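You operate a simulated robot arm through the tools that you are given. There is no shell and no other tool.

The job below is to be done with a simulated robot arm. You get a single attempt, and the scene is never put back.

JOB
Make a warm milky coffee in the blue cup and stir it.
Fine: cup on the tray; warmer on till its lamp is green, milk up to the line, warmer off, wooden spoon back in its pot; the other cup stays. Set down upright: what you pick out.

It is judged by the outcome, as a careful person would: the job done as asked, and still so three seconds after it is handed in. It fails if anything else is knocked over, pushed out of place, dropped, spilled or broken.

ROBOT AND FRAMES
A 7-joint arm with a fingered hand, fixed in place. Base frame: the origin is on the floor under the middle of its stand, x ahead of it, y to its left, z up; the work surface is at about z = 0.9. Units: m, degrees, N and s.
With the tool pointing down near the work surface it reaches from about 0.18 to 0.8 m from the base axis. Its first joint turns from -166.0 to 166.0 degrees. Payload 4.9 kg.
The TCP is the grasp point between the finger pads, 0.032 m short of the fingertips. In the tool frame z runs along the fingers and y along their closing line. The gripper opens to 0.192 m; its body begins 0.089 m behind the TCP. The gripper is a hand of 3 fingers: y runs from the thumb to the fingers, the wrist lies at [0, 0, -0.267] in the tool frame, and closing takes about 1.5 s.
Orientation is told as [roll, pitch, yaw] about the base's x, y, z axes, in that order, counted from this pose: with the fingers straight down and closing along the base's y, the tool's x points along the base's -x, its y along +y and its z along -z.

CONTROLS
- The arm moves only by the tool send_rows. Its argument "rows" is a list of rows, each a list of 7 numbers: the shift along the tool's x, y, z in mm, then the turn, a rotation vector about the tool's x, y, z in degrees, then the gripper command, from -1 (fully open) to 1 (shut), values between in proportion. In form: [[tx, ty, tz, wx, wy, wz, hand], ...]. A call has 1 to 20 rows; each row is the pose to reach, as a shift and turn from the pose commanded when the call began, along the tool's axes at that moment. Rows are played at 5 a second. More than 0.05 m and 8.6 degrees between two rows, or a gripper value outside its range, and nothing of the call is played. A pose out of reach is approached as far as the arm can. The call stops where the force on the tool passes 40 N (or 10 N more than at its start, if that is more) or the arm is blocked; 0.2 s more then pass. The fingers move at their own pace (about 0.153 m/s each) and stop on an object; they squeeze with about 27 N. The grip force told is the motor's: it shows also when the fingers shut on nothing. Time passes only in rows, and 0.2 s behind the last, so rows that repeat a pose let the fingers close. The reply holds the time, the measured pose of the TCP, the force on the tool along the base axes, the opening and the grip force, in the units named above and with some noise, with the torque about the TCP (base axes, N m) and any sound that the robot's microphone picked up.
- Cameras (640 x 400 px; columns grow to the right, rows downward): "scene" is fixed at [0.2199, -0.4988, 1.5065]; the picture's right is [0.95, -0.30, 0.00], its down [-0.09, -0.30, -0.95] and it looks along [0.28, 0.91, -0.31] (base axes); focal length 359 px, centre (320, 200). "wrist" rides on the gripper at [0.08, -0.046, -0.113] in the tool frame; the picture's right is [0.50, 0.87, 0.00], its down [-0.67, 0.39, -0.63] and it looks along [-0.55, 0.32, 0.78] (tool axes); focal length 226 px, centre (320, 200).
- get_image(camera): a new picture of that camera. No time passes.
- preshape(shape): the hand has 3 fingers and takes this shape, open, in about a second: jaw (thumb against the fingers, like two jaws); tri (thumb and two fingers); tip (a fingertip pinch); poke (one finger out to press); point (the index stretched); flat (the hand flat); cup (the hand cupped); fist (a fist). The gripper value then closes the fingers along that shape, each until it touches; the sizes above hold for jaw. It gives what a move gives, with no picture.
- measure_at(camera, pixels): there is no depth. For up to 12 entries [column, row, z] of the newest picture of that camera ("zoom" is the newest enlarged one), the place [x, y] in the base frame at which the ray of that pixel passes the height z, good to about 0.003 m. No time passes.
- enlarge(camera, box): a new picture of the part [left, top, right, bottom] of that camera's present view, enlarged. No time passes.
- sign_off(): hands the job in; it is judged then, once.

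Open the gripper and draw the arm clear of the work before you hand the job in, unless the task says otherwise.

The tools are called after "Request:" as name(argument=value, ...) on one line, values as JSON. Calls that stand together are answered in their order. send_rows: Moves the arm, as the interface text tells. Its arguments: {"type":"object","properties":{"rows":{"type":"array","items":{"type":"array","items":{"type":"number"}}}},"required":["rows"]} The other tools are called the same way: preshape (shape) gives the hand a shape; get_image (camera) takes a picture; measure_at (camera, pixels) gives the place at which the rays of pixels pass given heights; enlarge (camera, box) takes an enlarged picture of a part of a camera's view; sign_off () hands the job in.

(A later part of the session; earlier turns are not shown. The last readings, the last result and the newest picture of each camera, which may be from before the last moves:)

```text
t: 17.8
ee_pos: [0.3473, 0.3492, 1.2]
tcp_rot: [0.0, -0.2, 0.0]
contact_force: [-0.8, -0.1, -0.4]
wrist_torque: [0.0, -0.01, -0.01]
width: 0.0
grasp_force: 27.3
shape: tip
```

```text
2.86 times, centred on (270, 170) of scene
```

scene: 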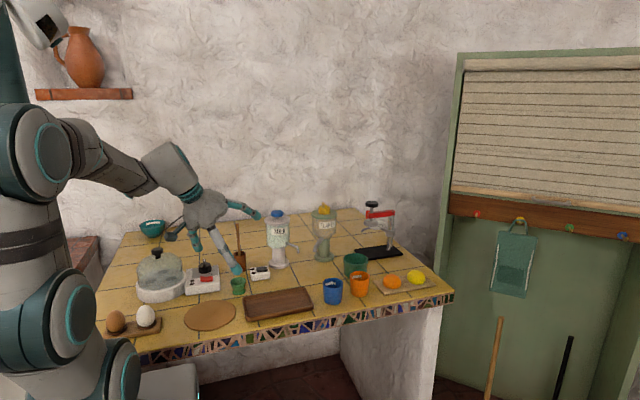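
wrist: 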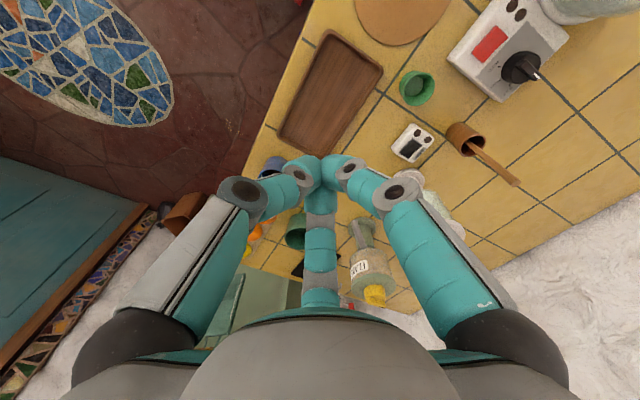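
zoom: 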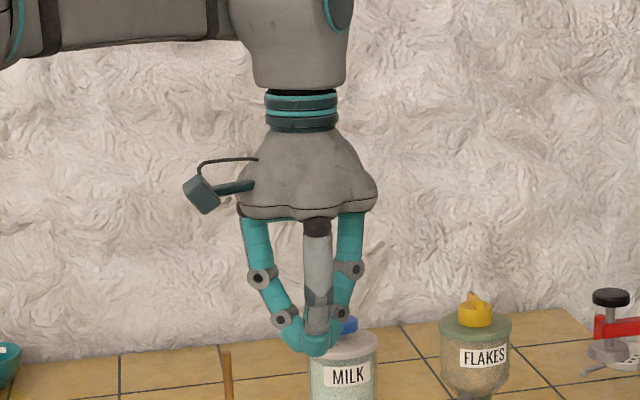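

All shapes close to one point on the axis. I now enlarge the spout and chute area in both cameras to fix their places precisely.

Request:
enlarge(camera="scene", box=[280, 235, 330, 267])

Request:
measure_at(camera="zoom", pixels=[[320, 200, 0.97]])

Request:
enlarge(camera="wrist", box=[345, 160, 465, 280])

```text
12.50 times, centred on (305, 251) of scene
```

zoom: 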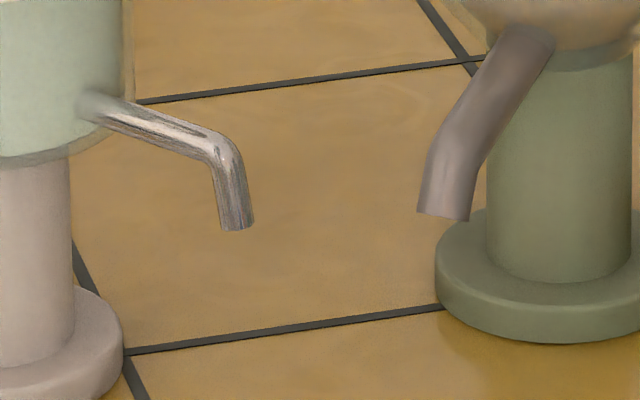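

```text
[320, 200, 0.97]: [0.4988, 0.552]
```

```text
3.33 times, centred on (405, 220) of wrist
```

zoom: 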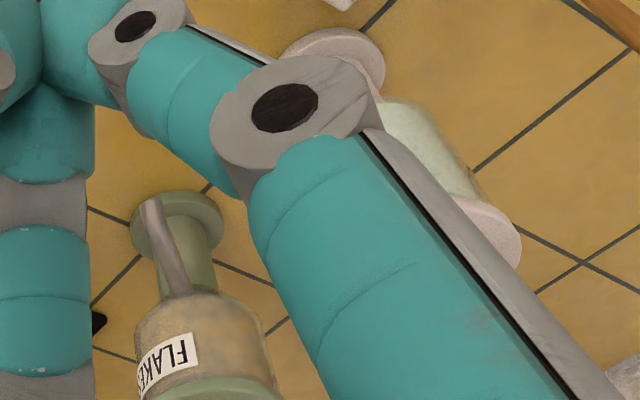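

The finger hides the spout in the wrist view, so I open the hand and enlarge again.

Request:
send_rows(rows=[[0, 0, 0, 0, 0, 0, -1], [0, 0, 0, 0, 0, 0, -1], [0, 0, 0, 0, 0, 0, -1], [0, 0, 0, 0, 0, 0, -1], [0, 0, 0, 0, 0, 0, -1], [0, 0, 0, 0, 0, 0, -1]])

Request:
enlarge(camera="wrist", box=[335, 175, 435, 255])

```text
t: 19.2
ee_pos: [0.3475, 0.3505, 1.2006]
tcp_rot: [0.0, -0.1, 0.0]
contact_force: [-0.9, 0.0, 0.2]
wrist_torque: [-0.01, 0.02, 0.02]
width: 0.1917
grasp_force: 0.0
shape: tip
```

```text
5.00 times, centred on (385, 215) of wrist
```

zoom: 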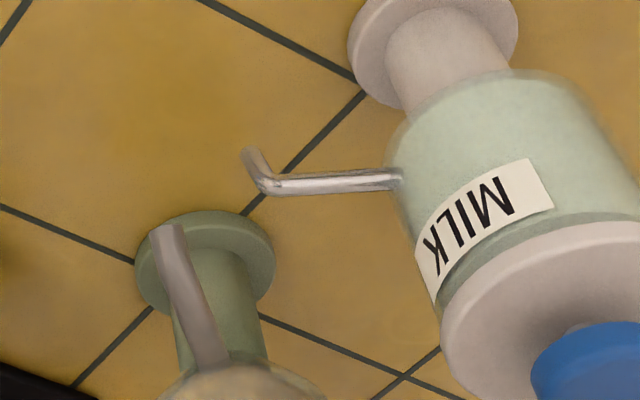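

Now I measure the spout tip at zoom (250,152), the chute tip at (168,227) and the bases for several heights.

Request:
measure_at(camera="zoom", pixels=[[250, 152, 0.96], [250, 152, 0.97], [250, 152, 0.98], [168, 227, 0.96], [168, 227, 0.97], [168, 227, 0.98], [168, 227, 0.95], [205, 258, 0.915], [347, 50, 0.91], [265, 187, 0.99], [600, 360, 1.1], [600, 360, 1.09]])

Request:
measure_at(camera="scene", pixels=[[298.4, 253.4, 0.96], [298.4, 253.4, 0.965], [298.4, 253.4, 0.97], [298.4, 253.4, 0.975], [314.8, 252.2, 0.95], [314.8, 252.2, 0.96], [314.8, 252.2, 0.97], [314.8, 252.2, 0.98], [296.5, 246.3, 0.985], [296.5, 246.3, 0.99]])

```text
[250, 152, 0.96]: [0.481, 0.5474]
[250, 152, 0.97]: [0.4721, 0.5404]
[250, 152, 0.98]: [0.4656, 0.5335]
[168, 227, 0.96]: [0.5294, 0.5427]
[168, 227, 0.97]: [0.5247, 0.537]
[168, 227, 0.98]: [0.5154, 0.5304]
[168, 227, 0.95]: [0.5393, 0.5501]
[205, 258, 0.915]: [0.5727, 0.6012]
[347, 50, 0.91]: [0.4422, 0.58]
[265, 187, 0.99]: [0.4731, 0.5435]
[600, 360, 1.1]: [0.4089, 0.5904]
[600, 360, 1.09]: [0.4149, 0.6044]
```

```text
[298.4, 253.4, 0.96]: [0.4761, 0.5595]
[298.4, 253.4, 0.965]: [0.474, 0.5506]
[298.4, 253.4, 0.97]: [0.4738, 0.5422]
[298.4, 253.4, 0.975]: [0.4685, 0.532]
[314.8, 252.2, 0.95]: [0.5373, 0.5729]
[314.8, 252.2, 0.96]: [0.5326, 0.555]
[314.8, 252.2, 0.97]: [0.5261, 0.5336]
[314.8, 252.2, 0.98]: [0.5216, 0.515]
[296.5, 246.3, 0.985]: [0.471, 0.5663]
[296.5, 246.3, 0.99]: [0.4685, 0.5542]
```

Spout tip: (0.473, 0.541, 0.970); chute tip: (0.526, 0.538, 0.968), so the three-finger hand does not fit around a cup under the spout. My plan is to set the cup down just south of the spout and slide it under with the slim poke finger. First I fix the blue and orange cup rims exactly.

Request:
enlarge(camera="wrist", box=[235, 140, 315, 220])

Request:
enlarge(camera="scene", box=[315, 265, 385, 309])

```text
5.00 times, centred on (275, 180) of wrist
```

zoom: 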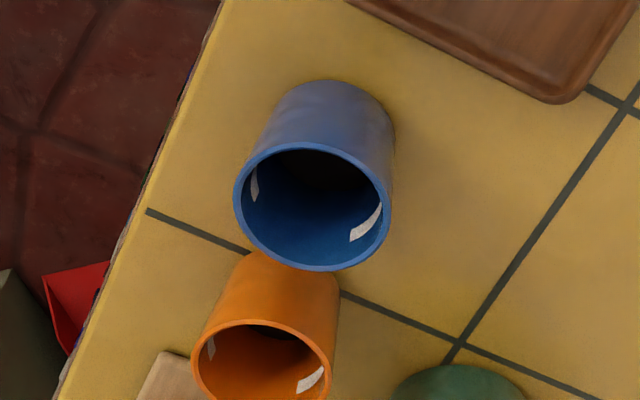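

```text
9.09 times, centred on (350, 287) of scene
```

zoom: 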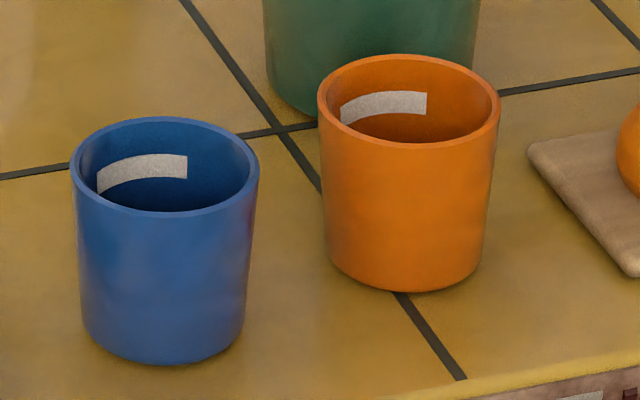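

I measure the rim centres: blue at scene (332.9,283.0) and wrist (273.4,181.2), orange at scene (359.7,276.1) and wrist (263.6,213), and the tray corner heights.

Request:
measure_at(camera="scene", pixels=[[332.95, 283.04, 0.96], [332.95, 283.04, 0.965], [332.95, 283.04, 0.97], [359.7, 276.1, 0.96], [359.7, 276.1, 0.965], [359.7, 276.1, 0.97]])

Request:
measure_at(camera="wrist", pixels=[[273.4, 181.2, 0.96], [273.4, 181.2, 0.965], [273.4, 181.2, 0.97], [263.6, 213, 0.96], [263.6, 213, 0.965], [263.6, 213, 0.97], [324.2, 159.5, 0.915], [335.5, 32, 0.915], [382, 67, 0.915], [280, 132, 0.915]])

Request:
get_image(camera="wrist")

```text
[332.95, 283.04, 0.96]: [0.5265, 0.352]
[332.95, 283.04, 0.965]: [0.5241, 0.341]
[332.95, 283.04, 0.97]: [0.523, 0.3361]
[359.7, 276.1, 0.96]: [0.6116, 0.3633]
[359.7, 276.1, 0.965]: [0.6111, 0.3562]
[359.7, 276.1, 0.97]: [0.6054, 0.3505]
```

```text
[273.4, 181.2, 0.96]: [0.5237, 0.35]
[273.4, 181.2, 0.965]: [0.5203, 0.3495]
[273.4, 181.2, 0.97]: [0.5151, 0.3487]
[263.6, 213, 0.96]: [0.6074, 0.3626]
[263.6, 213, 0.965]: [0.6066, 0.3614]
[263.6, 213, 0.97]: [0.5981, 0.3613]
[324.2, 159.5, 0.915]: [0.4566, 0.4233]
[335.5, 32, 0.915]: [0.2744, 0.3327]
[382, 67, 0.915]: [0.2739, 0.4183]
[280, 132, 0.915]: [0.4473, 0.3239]
```

```text
taken
```

wrist: 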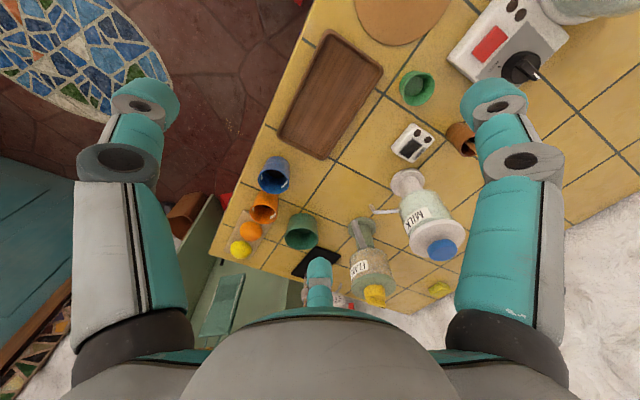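

The blue cup stands at (0.525, 0.350) with its rim at about 0.961, the orange one at (0.609, 0.363). I take the tri shape and go above the blue cup, turned 25 degrees so that a gap between fingers faces the orange cup.

Request:
preshape(shape="tri")

Request:
send_rows(rows=[[-36, 0, 22, 0, 0, -5, -0.6], [-71, 0, 44, 0, 0, -10, -0.3], [-107, 0, 66, 0, 0, -15, 0], [-142, 0, 88, 0, 0, -20, 0], [-177.5, 0, 105, 0, 0, -25, 0], [-177.5, 0, 105, 0, 0, -25, 0], [-177.5, 0, 105, 0, 0, -25, 0]])

Request:
get_image(camera="wrist")

Request:
get_image(camera="scene")

```text
t: 20.1
ee_pos: [0.3494, 0.3509, 1.1994]
tcp_rot: [-0.1, -0.1, -0.1]
contact_force: [-0.5, 0.5, 0.5]
wrist_torque: [0.0, -0.01, 0.0]
width: 0.1918
grasp_force: 0.1
shape: tri
```

```text
t: 21.7
ee_pos: [0.5271, 0.3494, 1.094]
tcp_rot: [0.0, -0.1, 25.0]
contact_force: [0.9, 0.1, -0.6]
wrist_torque: [0.02, 0.02, 0.0]
width: 0.0968
grasp_force: 0.1
shape: tri
```

```text
taken
```

wrist: 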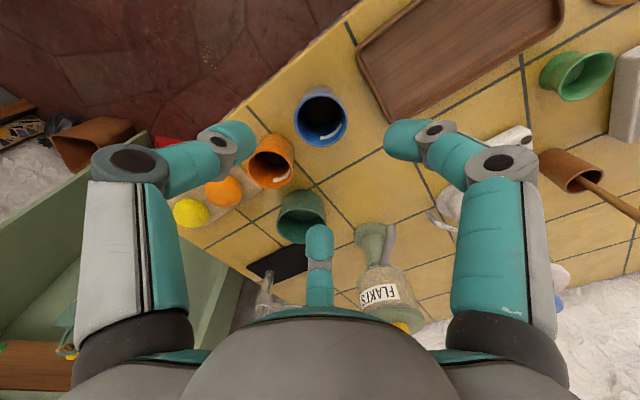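

```text
taken
```

scene: 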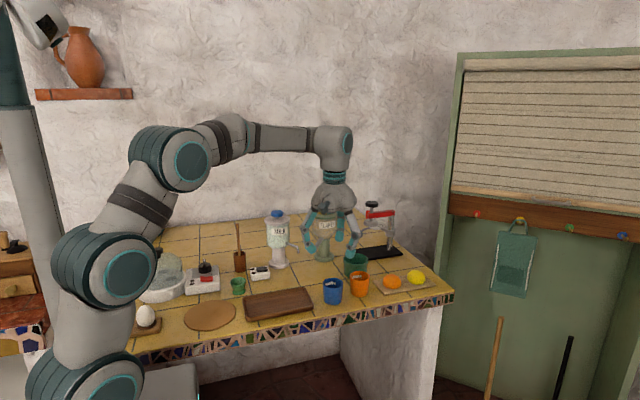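

The cup's rim appears near (322,119), where the tool axis at rim height should be at about (320,125). I enlarge to check the centring before going down.

Request:
enlarge(camera="wrist", box=[280, 80, 360, 160])

Request:
measure_at(camera="wrist", pixels=[[320, 125, 0.961], [322, 119, 0.961]])

```text
5.00 times, centred on (320, 120) of wrist
```

zoom: 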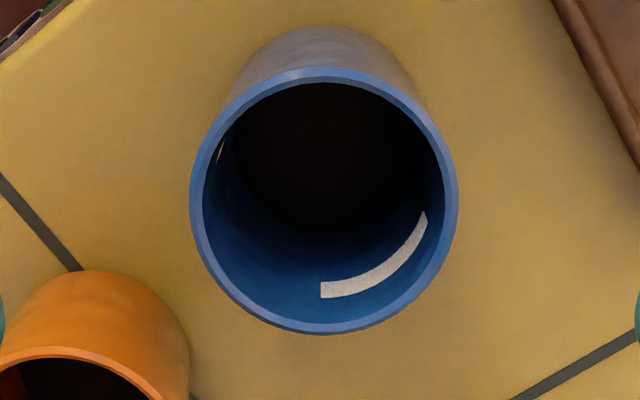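

```text
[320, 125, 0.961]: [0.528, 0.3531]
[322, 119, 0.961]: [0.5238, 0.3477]
```

The rim centre is at wrist pixel (321,120), about 3 mm nearer than the tool axis, so I shift 3 mm and go straight down around the cup with the fingers half open.

Request:
send_rows(rows=[[3, 0, 35, 0, 0, 0, 0], [3, 0, 70, 0, 0, 0, 0], [3, 0, 100, 0, 0, 0, 0], [3, 0, 125, 0, 0, 0, 0], [3, 0, 142, 0, 0, 0, 0], [3, 0, 152, 0, 0, 0, 0], [3, 0, 152, 0, 0, 0, 0]])

Request:
get_image(camera="wrist")

Request:
enlarge(camera="scene", box=[290, 210, 400, 320])

```text
t: 23.3
ee_pos: [0.5249, 0.3491, 0.9426]
tcp_rot: [0.1, -0.2, 25.0]
contact_force: [2.1, 0.9, 4.7]
wrist_torque: [0.03, 0.23, -0.02]
width: 0.0951
grasp_force: 0.0
shape: tri
```

```text
taken
```

wrist: 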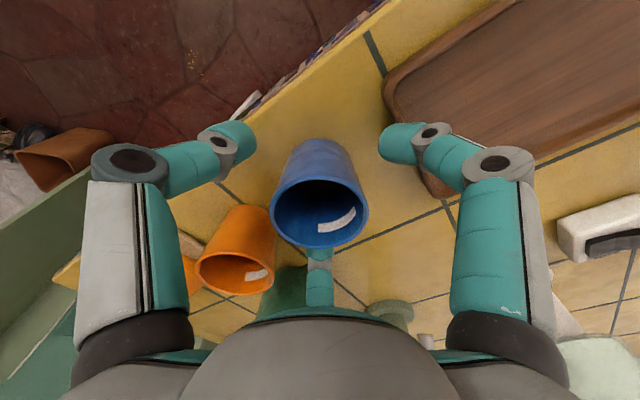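

```text
3.64 times, centred on (345, 265) of scene
```

zoom: 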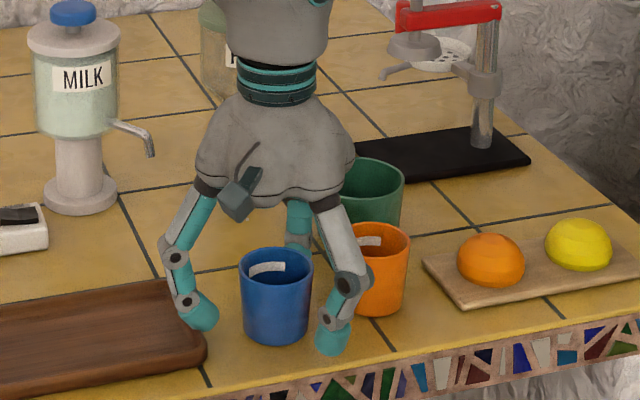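

A force of 4.7 N upward shows the left fingertip resting on the tray's right rim (near (205,320) in the enlargement). I raise 10 mm at once, then close the fingers inward a little.

Request:
send_rows(rows=[[0, 0, -10, 0, 0, 0, 0], [0, 0, -10, 0, 0, 0, 0.15], [0, 0, -10, 0, 0, 0, 0.22], [0, 0, -10, 0, 0, 0, 0.22]])

Request:
enlarge(camera="scene", box=[230, 260, 380, 330])

Request:
enlarge(camera="wrist", box=[180, 100, 480, 280])

```text
t: 24.3
ee_pos: [0.5242, 0.348, 0.9541]
tcp_rot: [-0.1, -0.1, 25.0]
contact_force: [-0.4, 0.1, 0.3]
wrist_torque: [0.01, -0.01, -0.03]
width: 0.0754
grasp_force: 0.1
shape: tri
```

```text
4.27 times, centred on (305, 295) of scene
```

zoom: 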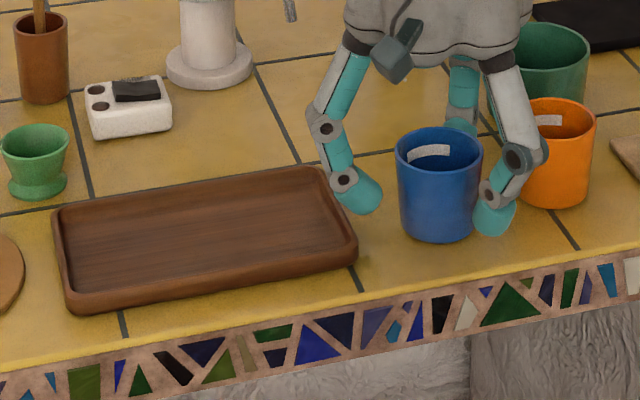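

```text
2.13 times, centred on (330, 190) of wrist
```

zoom: 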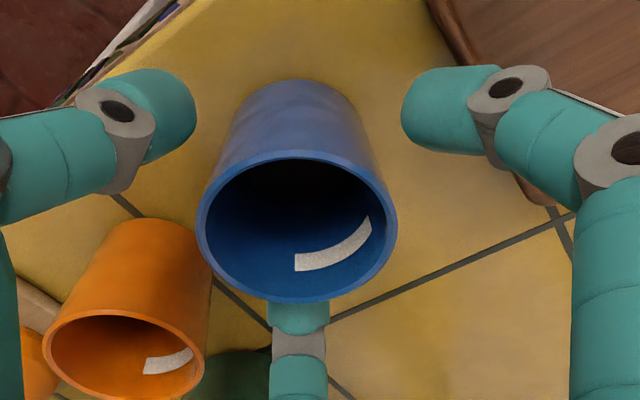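

No force now, and the fingers stand clear of the tray around the cup. I close a little more, lower 8 mm, and then close on the cup.

Request:
send_rows(rows=[[0, 0, 0, 0, 0, 0, 0.3], [0, 0, 0, 0, 0, 0, 0.3], [0, 0, 4, 0, 0, 0, 0.3], [0, 0, 8, 0, 0, 0, 0.3], [0, 0, 8, 0, 0, 0, 0.4], [0, 0, 8, 0, 0, 0, 0.5], [0, 0, 8, 0, 0, 0, 0.7], [0, 0, 8, 0, 0, 0, 1], [0, 0, 8, 0, 0, 0, 1], [0, 0, 8, 0, 0, 0, 1]])

Request:
enlarge(camera="scene", box=[290, 240, 400, 320])

Request:
enlarge(camera="wrist", box=[220, 100, 420, 280])

```text
t: 26.5
ee_pos: [0.5253, 0.3474, 0.9454]
tcp_rot: [-0.1, -0.2, 25.0]
contact_force: [0.7, -0.2, 0.5]
wrist_torque: [-0.03, -0.02, -0.01]
width: 0.0488
grasp_force: 27.0
shape: tri
```

```text
5.00 times, centred on (345, 280) of scene
```

zoom: 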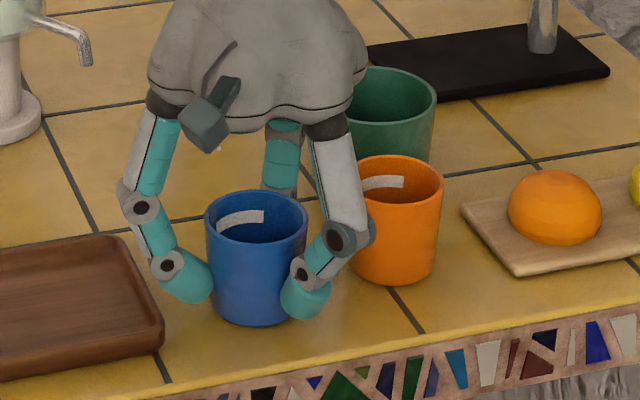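

```text
2.22 times, centred on (320, 190) of wrist
```

zoom: 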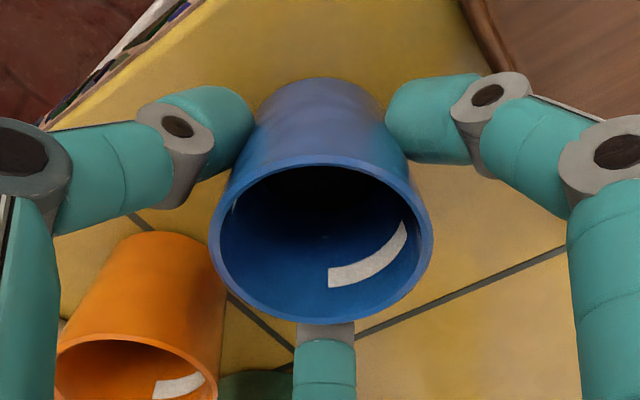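

The cup is held with 27 N and stands upright between the fingers. I lift it slowly 40 mm straight up.

Request:
send_rows(rows=[[0, 0, -5, 0, 0, 0, 1], [0, 0, -12, 0, 0, 0, 1], [0, 0, -20, 0, 0, 0, 1], [0, 0, -30, 0, 0, 0, 1], [0, 0, -40, 0, 0, 0, 1], [0, 0, -45, 0, 0, 0, 1], [0, 0, -45, 0, 0, 0, 1]])

Request:
enlarge(camera="scene", box=[290, 220, 400, 320])

Request:
get_image(camera="wrist")

```text
t: 28.1
ee_pos: [0.5231, 0.3483, 0.9898]
tcp_rot: [0.1, -0.1, 25.0]
contact_force: [0.2, -0.8, -1.4]
wrist_torque: [0.01, 0.0, -0.01]
width: 0.0488
grasp_force: 26.7
shape: tri
```

```text
4.00 times, centred on (345, 270) of scene
```

zoom: 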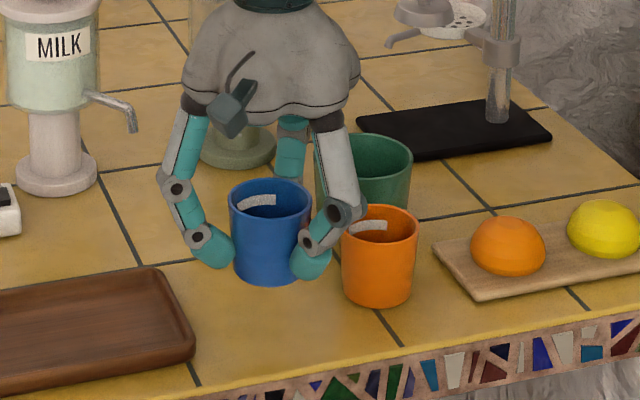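

```text
taken
```

wrist: 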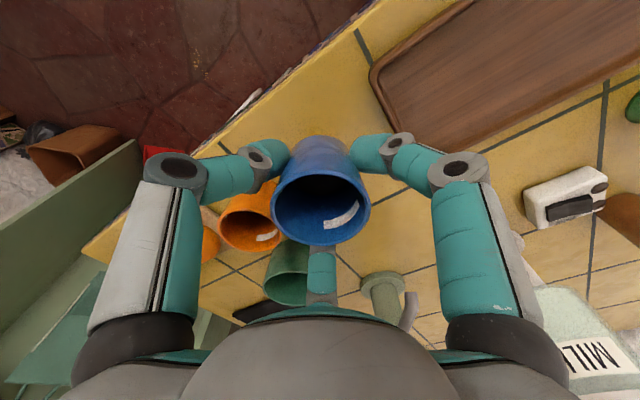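

The cup hangs upright, clear of the table. I carry it slowly to (0.482, 0.468), south of the spout, turning the hand back to yaw 0 on the way.

Request:
send_rows(rows=[[-1, 10, 0, 0, 0, 2, 1], [-2.5, 25, 0, 0, 0, 5, 1], [-4, 42, 0, 0, 0, 8, 1], [-6, 59, 0, 0, 0, 11.5, 1], [-7.5, 76, 0, 0, 0, 15, 1], [-9.3, 93, 0, 0, 0, 18.5, 1], [-11, 108, 0, 0, 0, 22, 1], [-12, 119, 0, 0, 0, 24, 1], [-12.7, 126.5, 0, 0, 0, 25, 1], [-12.7, 126.5, 0, 0, 0, 25, 1]])

Request:
get_image(camera="wrist")

Request:
enlarge(camera="scene", box=[250, 200, 390, 320])

```text
t: 30.3
ee_pos: [0.4827, 0.4673, 0.9898]
tcp_rot: [0.0, -0.1, -0.1]
contact_force: [0.7, -1.1, -0.6]
wrist_torque: [0.0, 0.04, 0.01]
width: 0.0488
grasp_force: 27.3
shape: tri
```

```text
taken
```

wrist: 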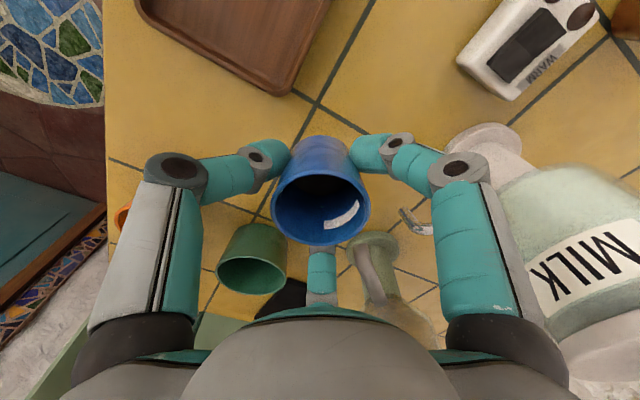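

```text
3.33 times, centred on (320, 260) of scene
```

zoom: 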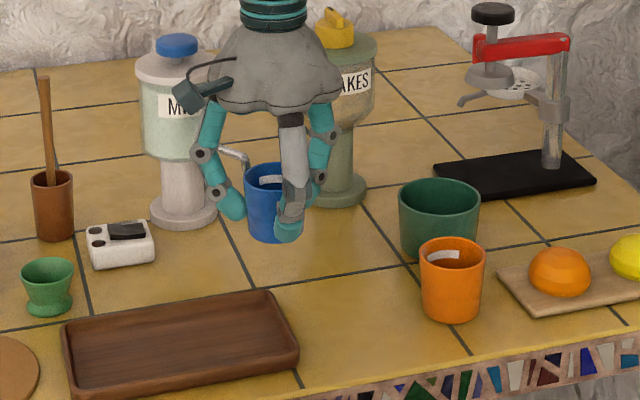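

The cup is above its spot, clear of the spout. I lower it 45 mm back to table height.

Request:
send_rows(rows=[[0, 0, 10, 0, 0, 0, 1], [0, 0, 20, 0, 0, 0, 1], [0, 0, 30, 0, 0, 0, 1], [0, 0, 37, 0, 0, 0, 1], [0, 0, 41, 0, 0, 0, 1], [0, 0, 43, 0, 0, 0, 1], [0, 0, 44.5, 0, 0, 0, 1], [0, 0, 44.5, 0, 0, 0, 1]])

Request:
enlarge(camera="scene", box=[260, 210, 370, 310])

```text
t: 32.1
ee_pos: [0.4834, 0.4682, 0.9451]
tcp_rot: [0.0, -0.1, 0.1]
contact_force: [0.7, 0.1, -0.6]
wrist_torque: [-0.01, 0.0, -0.02]
width: 0.0486
grasp_force: 26.7
shape: tri
```

```text
4.00 times, centred on (315, 260) of scene
```

zoom: 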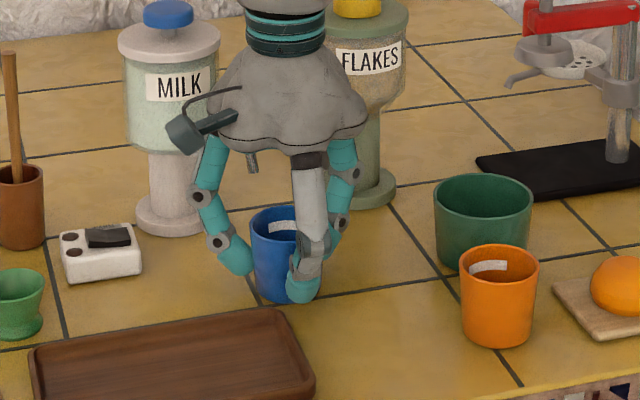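

No clear table contact yet in the force reading, so I lower another 1 to 2 mm to feel for it.

Request:
send_rows(rows=[[0, 0, 1, 0, 0, 0, 1], [0, 0, 2, 0, 0, 0, 1], [0, 0, 2, 0, 0, 0, 1]])

```text
t: 32.9
ee_pos: [0.4832, 0.4698, 0.9454]
tcp_rot: [0.0, 0.0, -0.1]
contact_force: [0.2, -0.1, 3.5]
wrist_torque: [-0.07, 0.08, 0.02]
width: 0.0489
grasp_force: 27.1
shape: tri
```

The table now carries the cup (3.5 N). I open the fingers gently and rise straight up.

Request:
send_rows(rows=[[0, 0, -1, 0, 0, 0, 0.45], [0, 0, -1, 0, 0, 0, 0.35], [0, 0, -1, 0, 0, 0, 0.25], [0, 0, -1, 0, 0, 0, 0.12], [0, 0, -1, 0, 0, 0, 0.12], [0, 0, -20, 0, 0, 0, 0.12], [0, 0, -50, 0, 0, 0, 0.12], [0, 0, -90, 0, 0, 0, 0.12], [0, 0, -130, 0, 0, 0, 0.12], [0, 0, -170, 0, 0, 0, 0.12], [0, 0, -210, 0, 0, 0, 0], [0, 0, -210, 0, 0, 0, 0]])

Request:
get_image(camera="scene")

Request:
get_image(camera="wrist")

```text
t: 35.5
ee_pos: [0.482, 0.4688, 1.1537]
tcp_rot: [0.0, -0.2, 0.0]
contact_force: [-0.3, -0.3, 0.0]
wrist_torque: [-0.02, 0.02, 0.03]
width: 0.0956
grasp_force: 0.0
shape: tri
```

```text
taken
```

scene: 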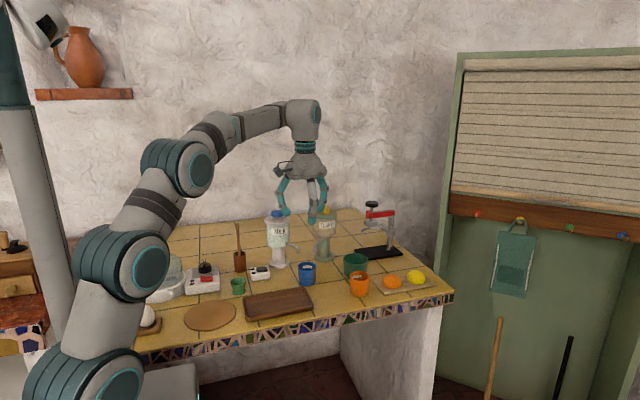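

```text
taken
```

wrist: 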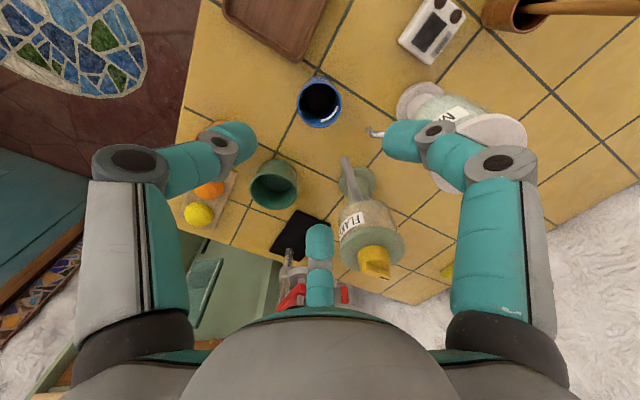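

The cup stands upright at about (320,103) in the wrist view. I enlarge to measure its centre relative to the spout.

Request:
enlarge(camera="wrist", box=[280, 60, 400, 160])

Request:
enlarge(camera="scene", box=[275, 230, 345, 290])

```text
4.00 times, centred on (340, 110) of wrist
```

zoom: 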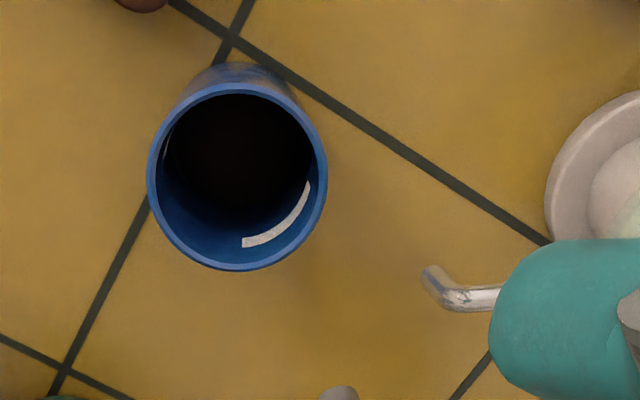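

```text
6.67 times, centred on (310, 260) of scene
```

zoom: 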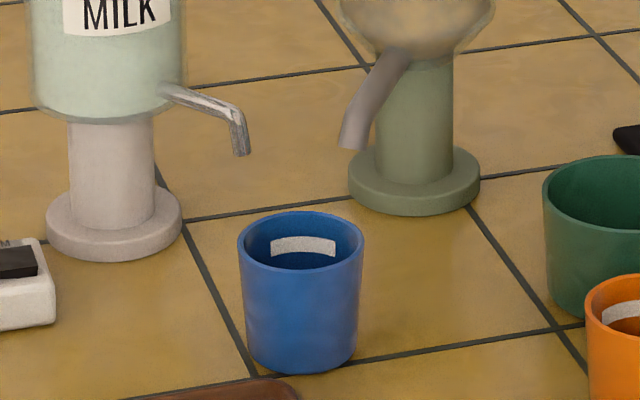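

Both views are clear. I measure the cup rim, spout tip and chute tip in this wrist view and in the scene view.

Request:
measure_at(camera="wrist", pixels=[[319.25, 104.25, 0.961], [366.75, 128, 0.97], [345, 158, 0.968], [320, 110, 0.961]])

Request:
measure_at(camera="zoom", pixels=[[301, 241, 0.961], [301, 372, 0.9], [241, 154, 0.97], [352, 148, 0.968], [251, 374, 0.9]])

```text
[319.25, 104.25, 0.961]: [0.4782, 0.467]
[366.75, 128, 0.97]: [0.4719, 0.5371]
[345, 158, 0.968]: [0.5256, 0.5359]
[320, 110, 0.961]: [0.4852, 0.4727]
```

```text
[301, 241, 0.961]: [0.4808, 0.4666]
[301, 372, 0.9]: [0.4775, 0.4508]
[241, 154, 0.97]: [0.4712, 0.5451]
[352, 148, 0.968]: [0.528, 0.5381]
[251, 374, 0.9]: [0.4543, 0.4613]
```

The cup centre is at (0.480, 0.467), the spout tip at (0.472, 0.541). I shape the hand to poke up here, then move back toward the table's front edge while leaning the finger 45 degrees forward.

Request:
preshape(shape="poke")

Request:
send_rows(rows=[[-1, -20, 5, -4, 0, 0, 1], [-1, -40, 12, -11, 0, 0, 1], [-2, -65, 20, -18, 0, 0, 1], [-3, -90, 32, -25, 0, 0, 1], [-4, -115, 46, -32, 0, 0, 1], [-5, -130, 60, -39, 0, 0, 1], [-5, -139, 70, -45, 0, 0, 1], [-5, -139, 70, -45, 0, 0, 1]])

Request:
get_image(camera="scene")

Request:
get_image(camera="wrist")

```text
t: 36.4
ee_pos: [0.4819, 0.4691, 1.1539]
tcp_rot: [-0.1, -0.1, 0.0]
contact_force: [-0.8, -0.3, 0.1]
wrist_torque: [-0.04, 0.02, 0.0]
width: 0.0002
grasp_force: 0.1
shape: poke
```

```text
t: 38.2
ee_pos: [0.4871, 0.3297, 1.0829]
tcp_rot: [45.1, -0.1, -0.1]
contact_force: [0.2, -0.6, -0.1]
wrist_torque: [0.02, -0.02, -0.01]
width: 0.0001
grasp_force: 27.4
shape: jaw
```

```text
taken
```

scene: 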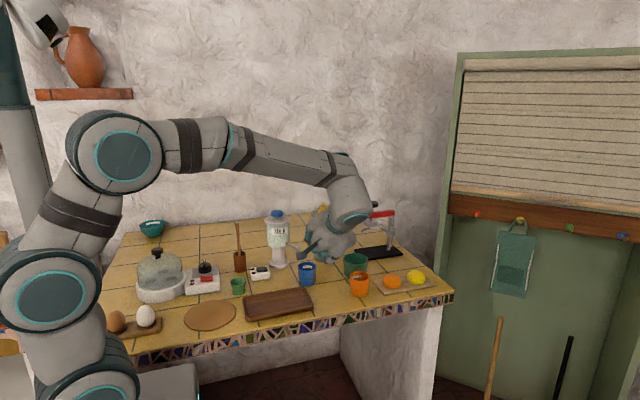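

```text
taken
```

wrist: 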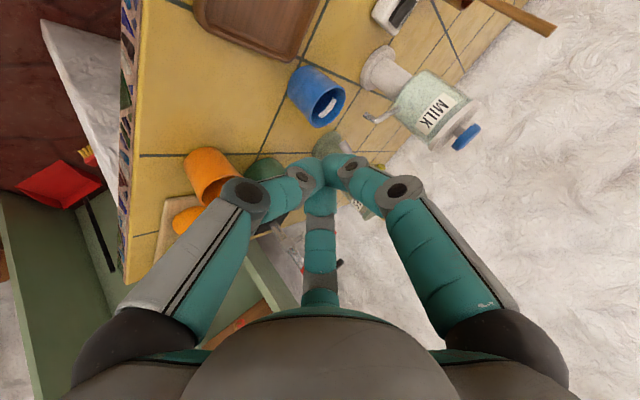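

Sending value 1 closed the poke shape into a pinch. I set poke again and hold it with -1, to see whether the shape stays.

Request:
preshape(shape="poke")

Request:
send_rows(rows=[[0, 0, 0, 0, 0, 0, -1], [0, 0, 0, 0, 0, 0, -1]])

Request:
get_image(camera="wrist")

Request:
enlarge(camera="scene", box=[280, 140, 400, 300])

```text
t: 39.1
ee_pos: [0.4869, 0.3293, 1.0835]
tcp_rot: [45.0, -0.1, 0.0]
contact_force: [-0.7, -0.7, 0.6]
wrist_torque: [-0.03, -0.02, 0.05]
width: 0.0001
grasp_force: 0.1
shape: poke
```

```text
t: 39.7
ee_pos: [0.4865, 0.3291, 1.0835]
tcp_rot: [45.0, -0.1, 0.0]
contact_force: [1.2, 0.1, -0.2]
wrist_torque: [0.0, 0.01, -0.02]
width: 0.0
grasp_force: 0.1
shape: poke
```

```text
taken
```

wrist: 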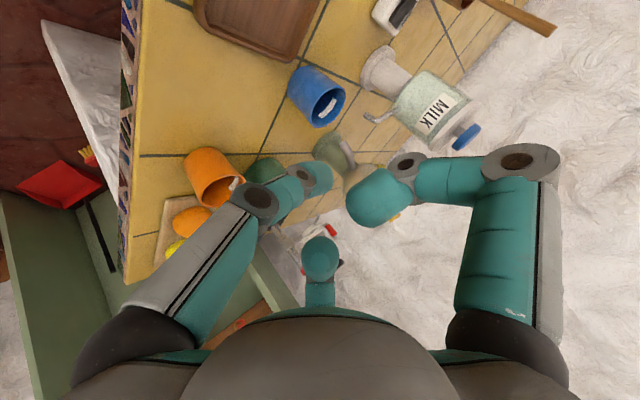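

```text
2.50 times, centred on (340, 220) of scene
```

zoom: 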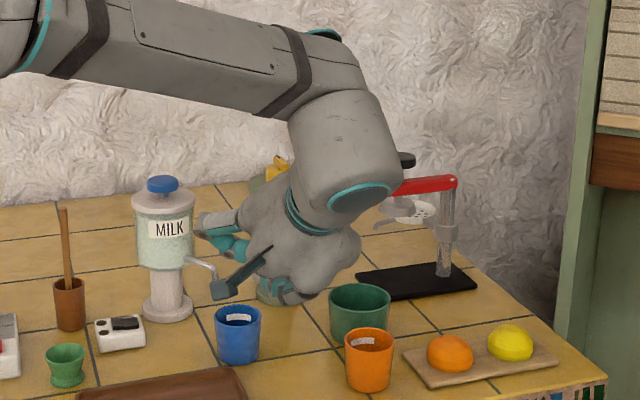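

Poke holds with -1, but its curled fingers stick out; the fully closed pinch is slimmer and gives two contact points, so I use it for pushing. I bring it down behind the cup's south side, 15 mm short of touching.

Request:
send_rows(rows=[[0, -8, 22, 0, 0, 0, 1], [0, -16, 45, 0, 1, -1, 1], [-0.3, -27, 75, 0, 2, -2, 1], [-0.5, -38, 105, 0, 3, -3, 1], [-0.6, -48, 132, 0, 4, -4, 1], [-0.6, -54.2, 148.7, 0, 4, -4, 1], [-0.6, -54.2, 148.7, 0, 4, -4, 1]])

Request:
get_image(camera="wrist")

Request:
enlarge(camera="scene", box=[250, 200, 390, 320])

```text
t: 41.3
ee_pos: [0.4859, 0.3969, 0.9404]
tcp_rot: [44.9, -0.2, 5.6]
contact_force: [0.3, -0.3, 1.1]
wrist_torque: [-0.03, -0.03, -0.01]
width: 0.0
grasp_force: 27.0
shape: jaw
```

```text
taken
```

wrist: 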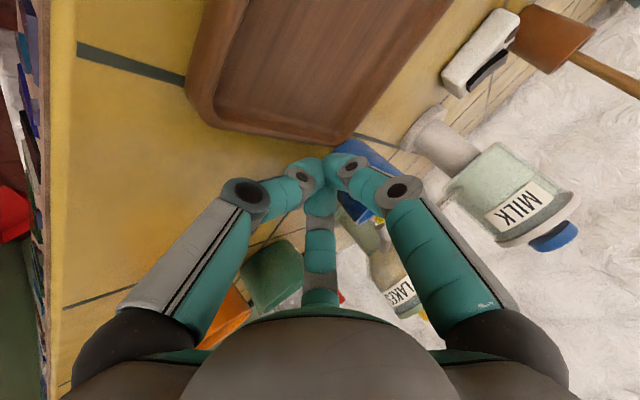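

```text
3.33 times, centred on (320, 260) of scene
```

zoom: 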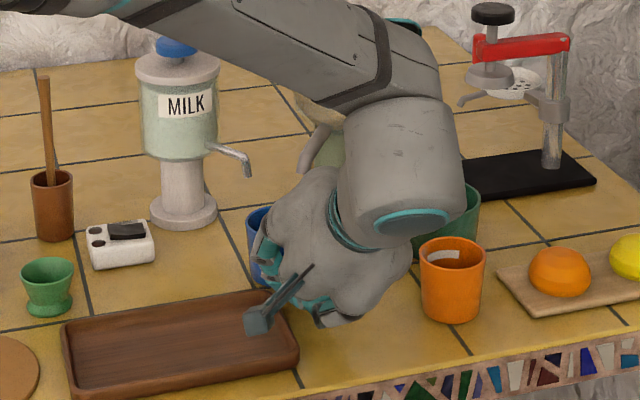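

The hand hides the cup from the scene camera, so I enlarge the wrist view around the fingertips near (330,170).

Request:
enlarge(camera="wrist", box=[270, 110, 430, 230])

Request:
enlarge(camera="scene", box=[285, 245, 345, 300])

```text
3.33 times, centred on (350, 170) of wrist
```

zoom: 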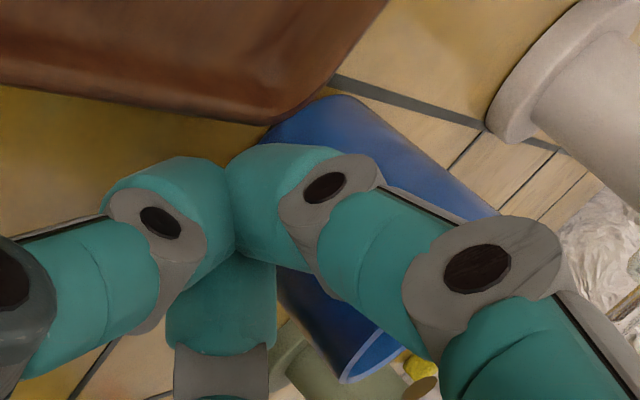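

```text
7.27 times, centred on (315, 272) of scene
```

zoom: 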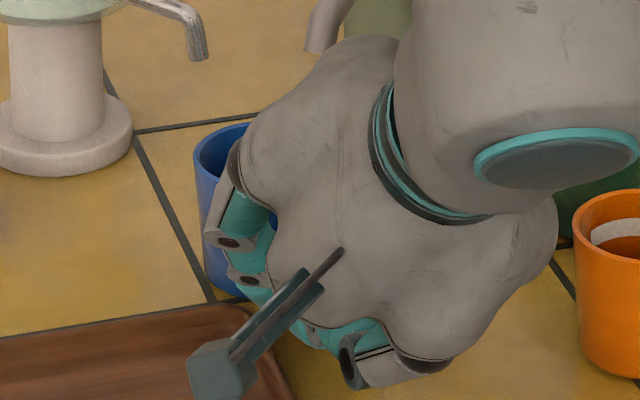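

The fingertips are just south of the cup's wall. I push forward 35 mm in small steps (about 15 mm of free travel and 20 mm of sliding) and check.

Request:
send_rows(rows=[[0, 4.2, 4.2, 0, 0, 0, 1], [0, 8.5, 8.5, 0, 0, 0, 1], [0, 12, 12, 0, 0, 0, 1], [0, 15, 15, 0, 0, 0, 1], [0, 18, 18, 0, 0, 0, 1], [0, 21, 21, 0, 0, 0, 1], [0, 24.7, 24.7, 0, 0, 0, 1], [0, 24.7, 24.7, 0, 0, 0, 1]])

Request:
enlarge(camera="wrist", box=[270, 110, 430, 230])

Request:
enlarge(camera="scene", box=[285, 235, 345, 290])

```text
t: 43.1
ee_pos: [0.4845, 0.431, 0.9401]
tcp_rot: [45.0, -0.1, 5.6]
contact_force: [0.1, -0.3, -0.6]
wrist_torque: [0.03, -0.02, 0.02]
width: 0.0001
grasp_force: 27.3
shape: jaw
```

```text
3.33 times, centred on (350, 170) of wrist
```

zoom: 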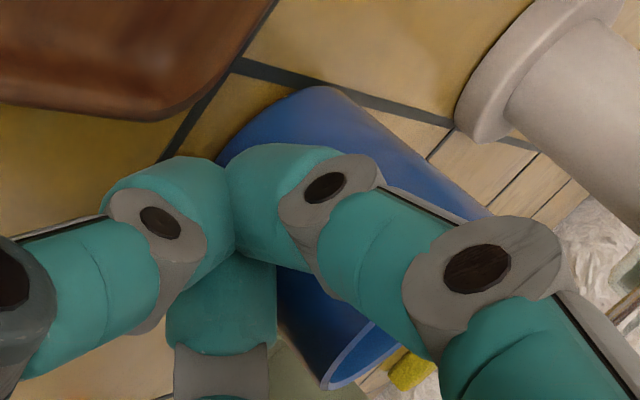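

```text
7.27 times, centred on (315, 262) of scene
```

zoom: 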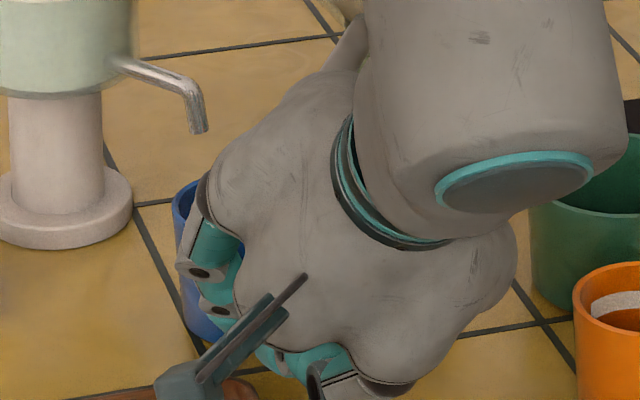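

The cup has moved with the fingers; its rim's left edge is now at scene zoom (172,203). I measure that to locate the cup.

Request:
measure_at(camera="zoom", pixels=[[172, 203, 0.961], [199, 130, 0.97], [188, 318, 0.905]])

```text
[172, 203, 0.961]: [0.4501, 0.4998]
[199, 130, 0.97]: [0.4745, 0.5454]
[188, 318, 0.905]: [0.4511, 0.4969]
```

The cup is now at about (0.478, 0.490) and sliding straight. I push on by another 36 mm in 4 to 5 mm steps.

Request:
send_rows(rows=[[0, 3, 3, 0, 0, 0, 1], [0, 6, 6, 0, 0, 0, 1], [0, 9.5, 9.5, 0, 0, 0, 1], [0, 13, 13, 0, 0, 0, 1], [0, 16.5, 16.5, 0, 0, 0, 1], [0, 20, 20, 0, 0, 0, 1], [0, 20, 20, 0, 0, 0, 1]])

Request:
enlarge(camera="wrist", box=[270, 110, 430, 230])

Request:
enlarge(camera="scene", box=[285, 235, 345, 290])

```text
t: 44.7
ee_pos: [0.4822, 0.4602, 0.9397]
tcp_rot: [45.0, -0.1, 5.6]
contact_force: [0.4, -0.5, -0.3]
wrist_torque: [-0.06, -0.01, -0.03]
width: 0.0
grasp_force: 26.4
shape: jaw
```

```text
3.33 times, centred on (350, 170) of wrist
```

zoom: 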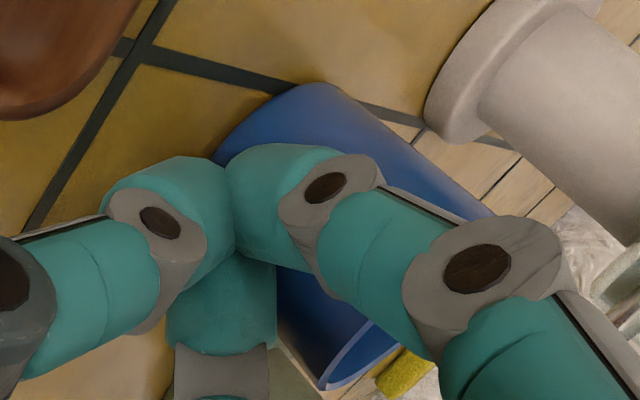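

```text
7.27 times, centred on (315, 262) of scene
```

zoom: 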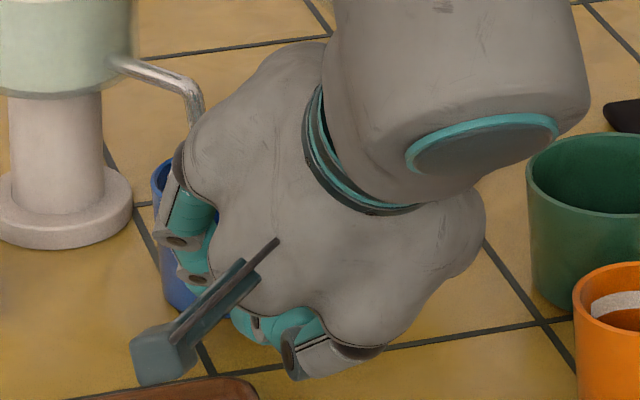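

The rim's left edge is now at zoom (151,180); I measure it.

Request:
measure_at(camera="zoom", pixels=[[151, 180, 0.961], [166, 295, 0.905]])

```text
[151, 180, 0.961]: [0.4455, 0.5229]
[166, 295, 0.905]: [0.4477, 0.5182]
```

The cup is at about (0.475, 0.515), its north rim already under the spout tip without contact. I push 12 mm more.

Request:
send_rows(rows=[[0, 2.5, 2.5, 0, 0, 0, 1], [0, 5, 5, 0, 0, 0, 1], [0, 7, 7, 0, 0, 0, 1], [0, 8.5, 8.5, 0, 0, 0, 1], [0, 8.5, 8.5, 0, 0, 0, 1]])

Request:
send_rows(rows=[[0, -8, -8, 0, 0, 0, 1], [0, -20, -20, 0, 0, 0, 1], [0, -45, -45, 0, 0, 0, 1], [0, -75, -75, 0, 0, 0, 1], [0, -75, -100, 0, 0, 0, 1], [0, -75, -130, 0, 0, 0, 1], [0, -75, -130, 0, 0, 0, 1]])

Request:
get_image(camera="scene")

Request:
get_image(camera="wrist")

```text
t: 45.9
ee_pos: [0.4814, 0.4709, 0.9406]
tcp_rot: [45.1, -0.2, 5.5]
contact_force: [0.2, -0.3, 0.0]
wrist_torque: [-0.02, 0.01, -0.03]
width: 0.0
grasp_force: 27.4
shape: jaw
```

```text
t: 47.5
ee_pos: [0.4935, 0.3256, 0.9788]
tcp_rot: [45.1, -0.1, 5.7]
contact_force: [-0.2, 0.5, 0.1]
wrist_torque: [0.01, -0.01, 0.01]
width: 0.0
grasp_force: 27.5
shape: jaw
```

```text
taken
```

scene: 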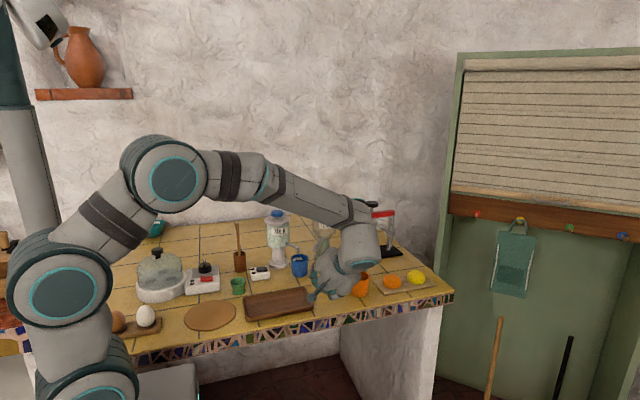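

```text
taken
```

wrist: 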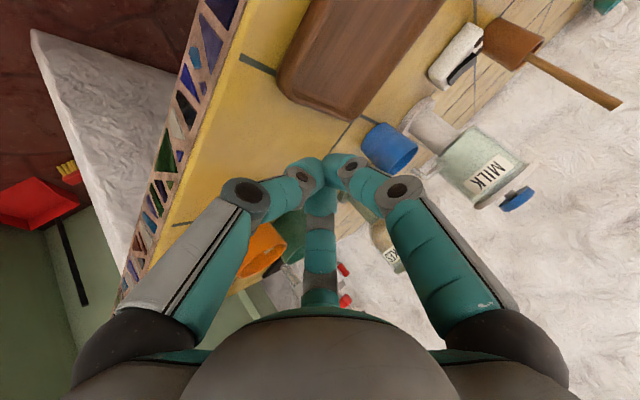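

The hand has drawn back. I enlarge the cup under the spout to check its place.

Request:
enlarge(camera="scene", box=[270, 235, 330, 285])

Request:
measure_at(camera="zoom", pixels=[[320, 200, 0.961]])

Request:
enlarge(camera="wrist", box=[340, 90, 480, 210])

```text
8.00 times, centred on (300, 260) of scene
```

zoom: 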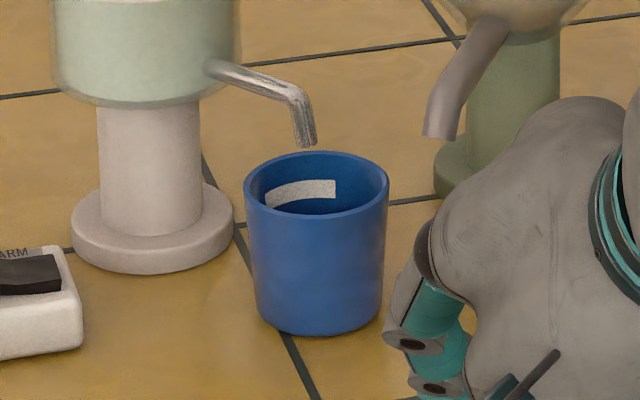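

```text
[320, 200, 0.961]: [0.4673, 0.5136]
```

```text
3.33 times, centred on (410, 150) of wrist
```

zoom: 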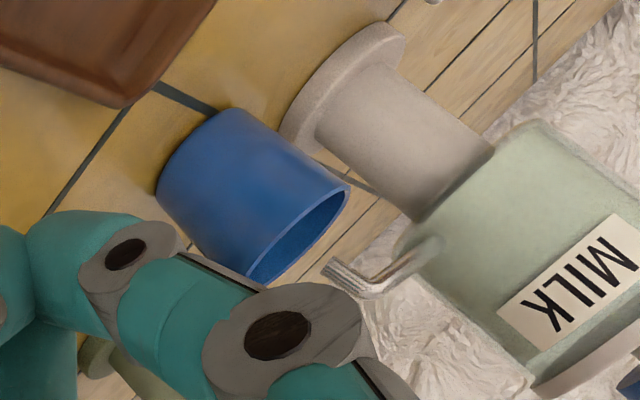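

In the scene enlargement the spout tip lies above the cup's opening, about 13 mm north-west of its middle, so the milk will fall inside. I raise the hand and set it upright for a look from above.

Request:
send_rows(rows=[[5, 22, -22, 6, 0, 0, 1], [15, 52, -42, 13, 0, 0, 1], [28, 85, -60, 20, 0, 0, 1], [42, 118, -75, 27, 0, 0, 1], [56, 150, -85, 34, 0, 0, 1], [70, 182, -92, 40, 0, 0, 1], [85.6, 215, -97.5, 45, 0, 0, 1], [85.6, 215, -97.5, 45, 0, 0, 1]])

Request:
get_image(camera="wrist")

Request:
get_image(camera="scene")

```text
t: 49.3
ee_pos: [0.3995, 0.4009, 1.1993]
tcp_rot: [-0.1, -0.1, 5.6]
contact_force: [-0.5, -0.6, 0.0]
wrist_torque: [0.01, 0.05, 0.0]
width: 0.0001
grasp_force: 26.4
shape: jaw
```

```text
taken
```

wrist: 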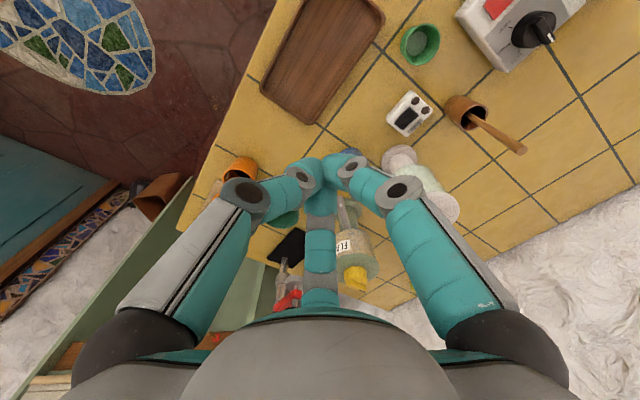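

```text
taken
```

scene: 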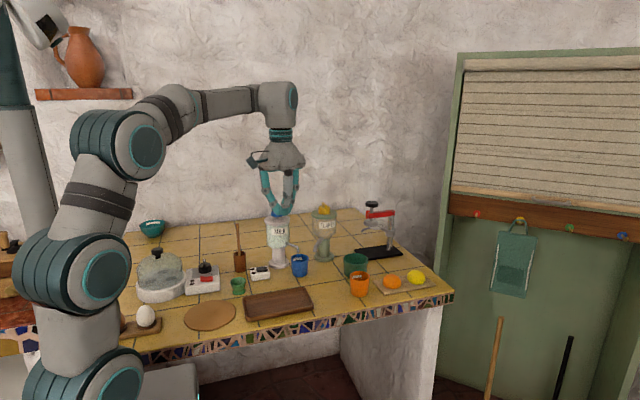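

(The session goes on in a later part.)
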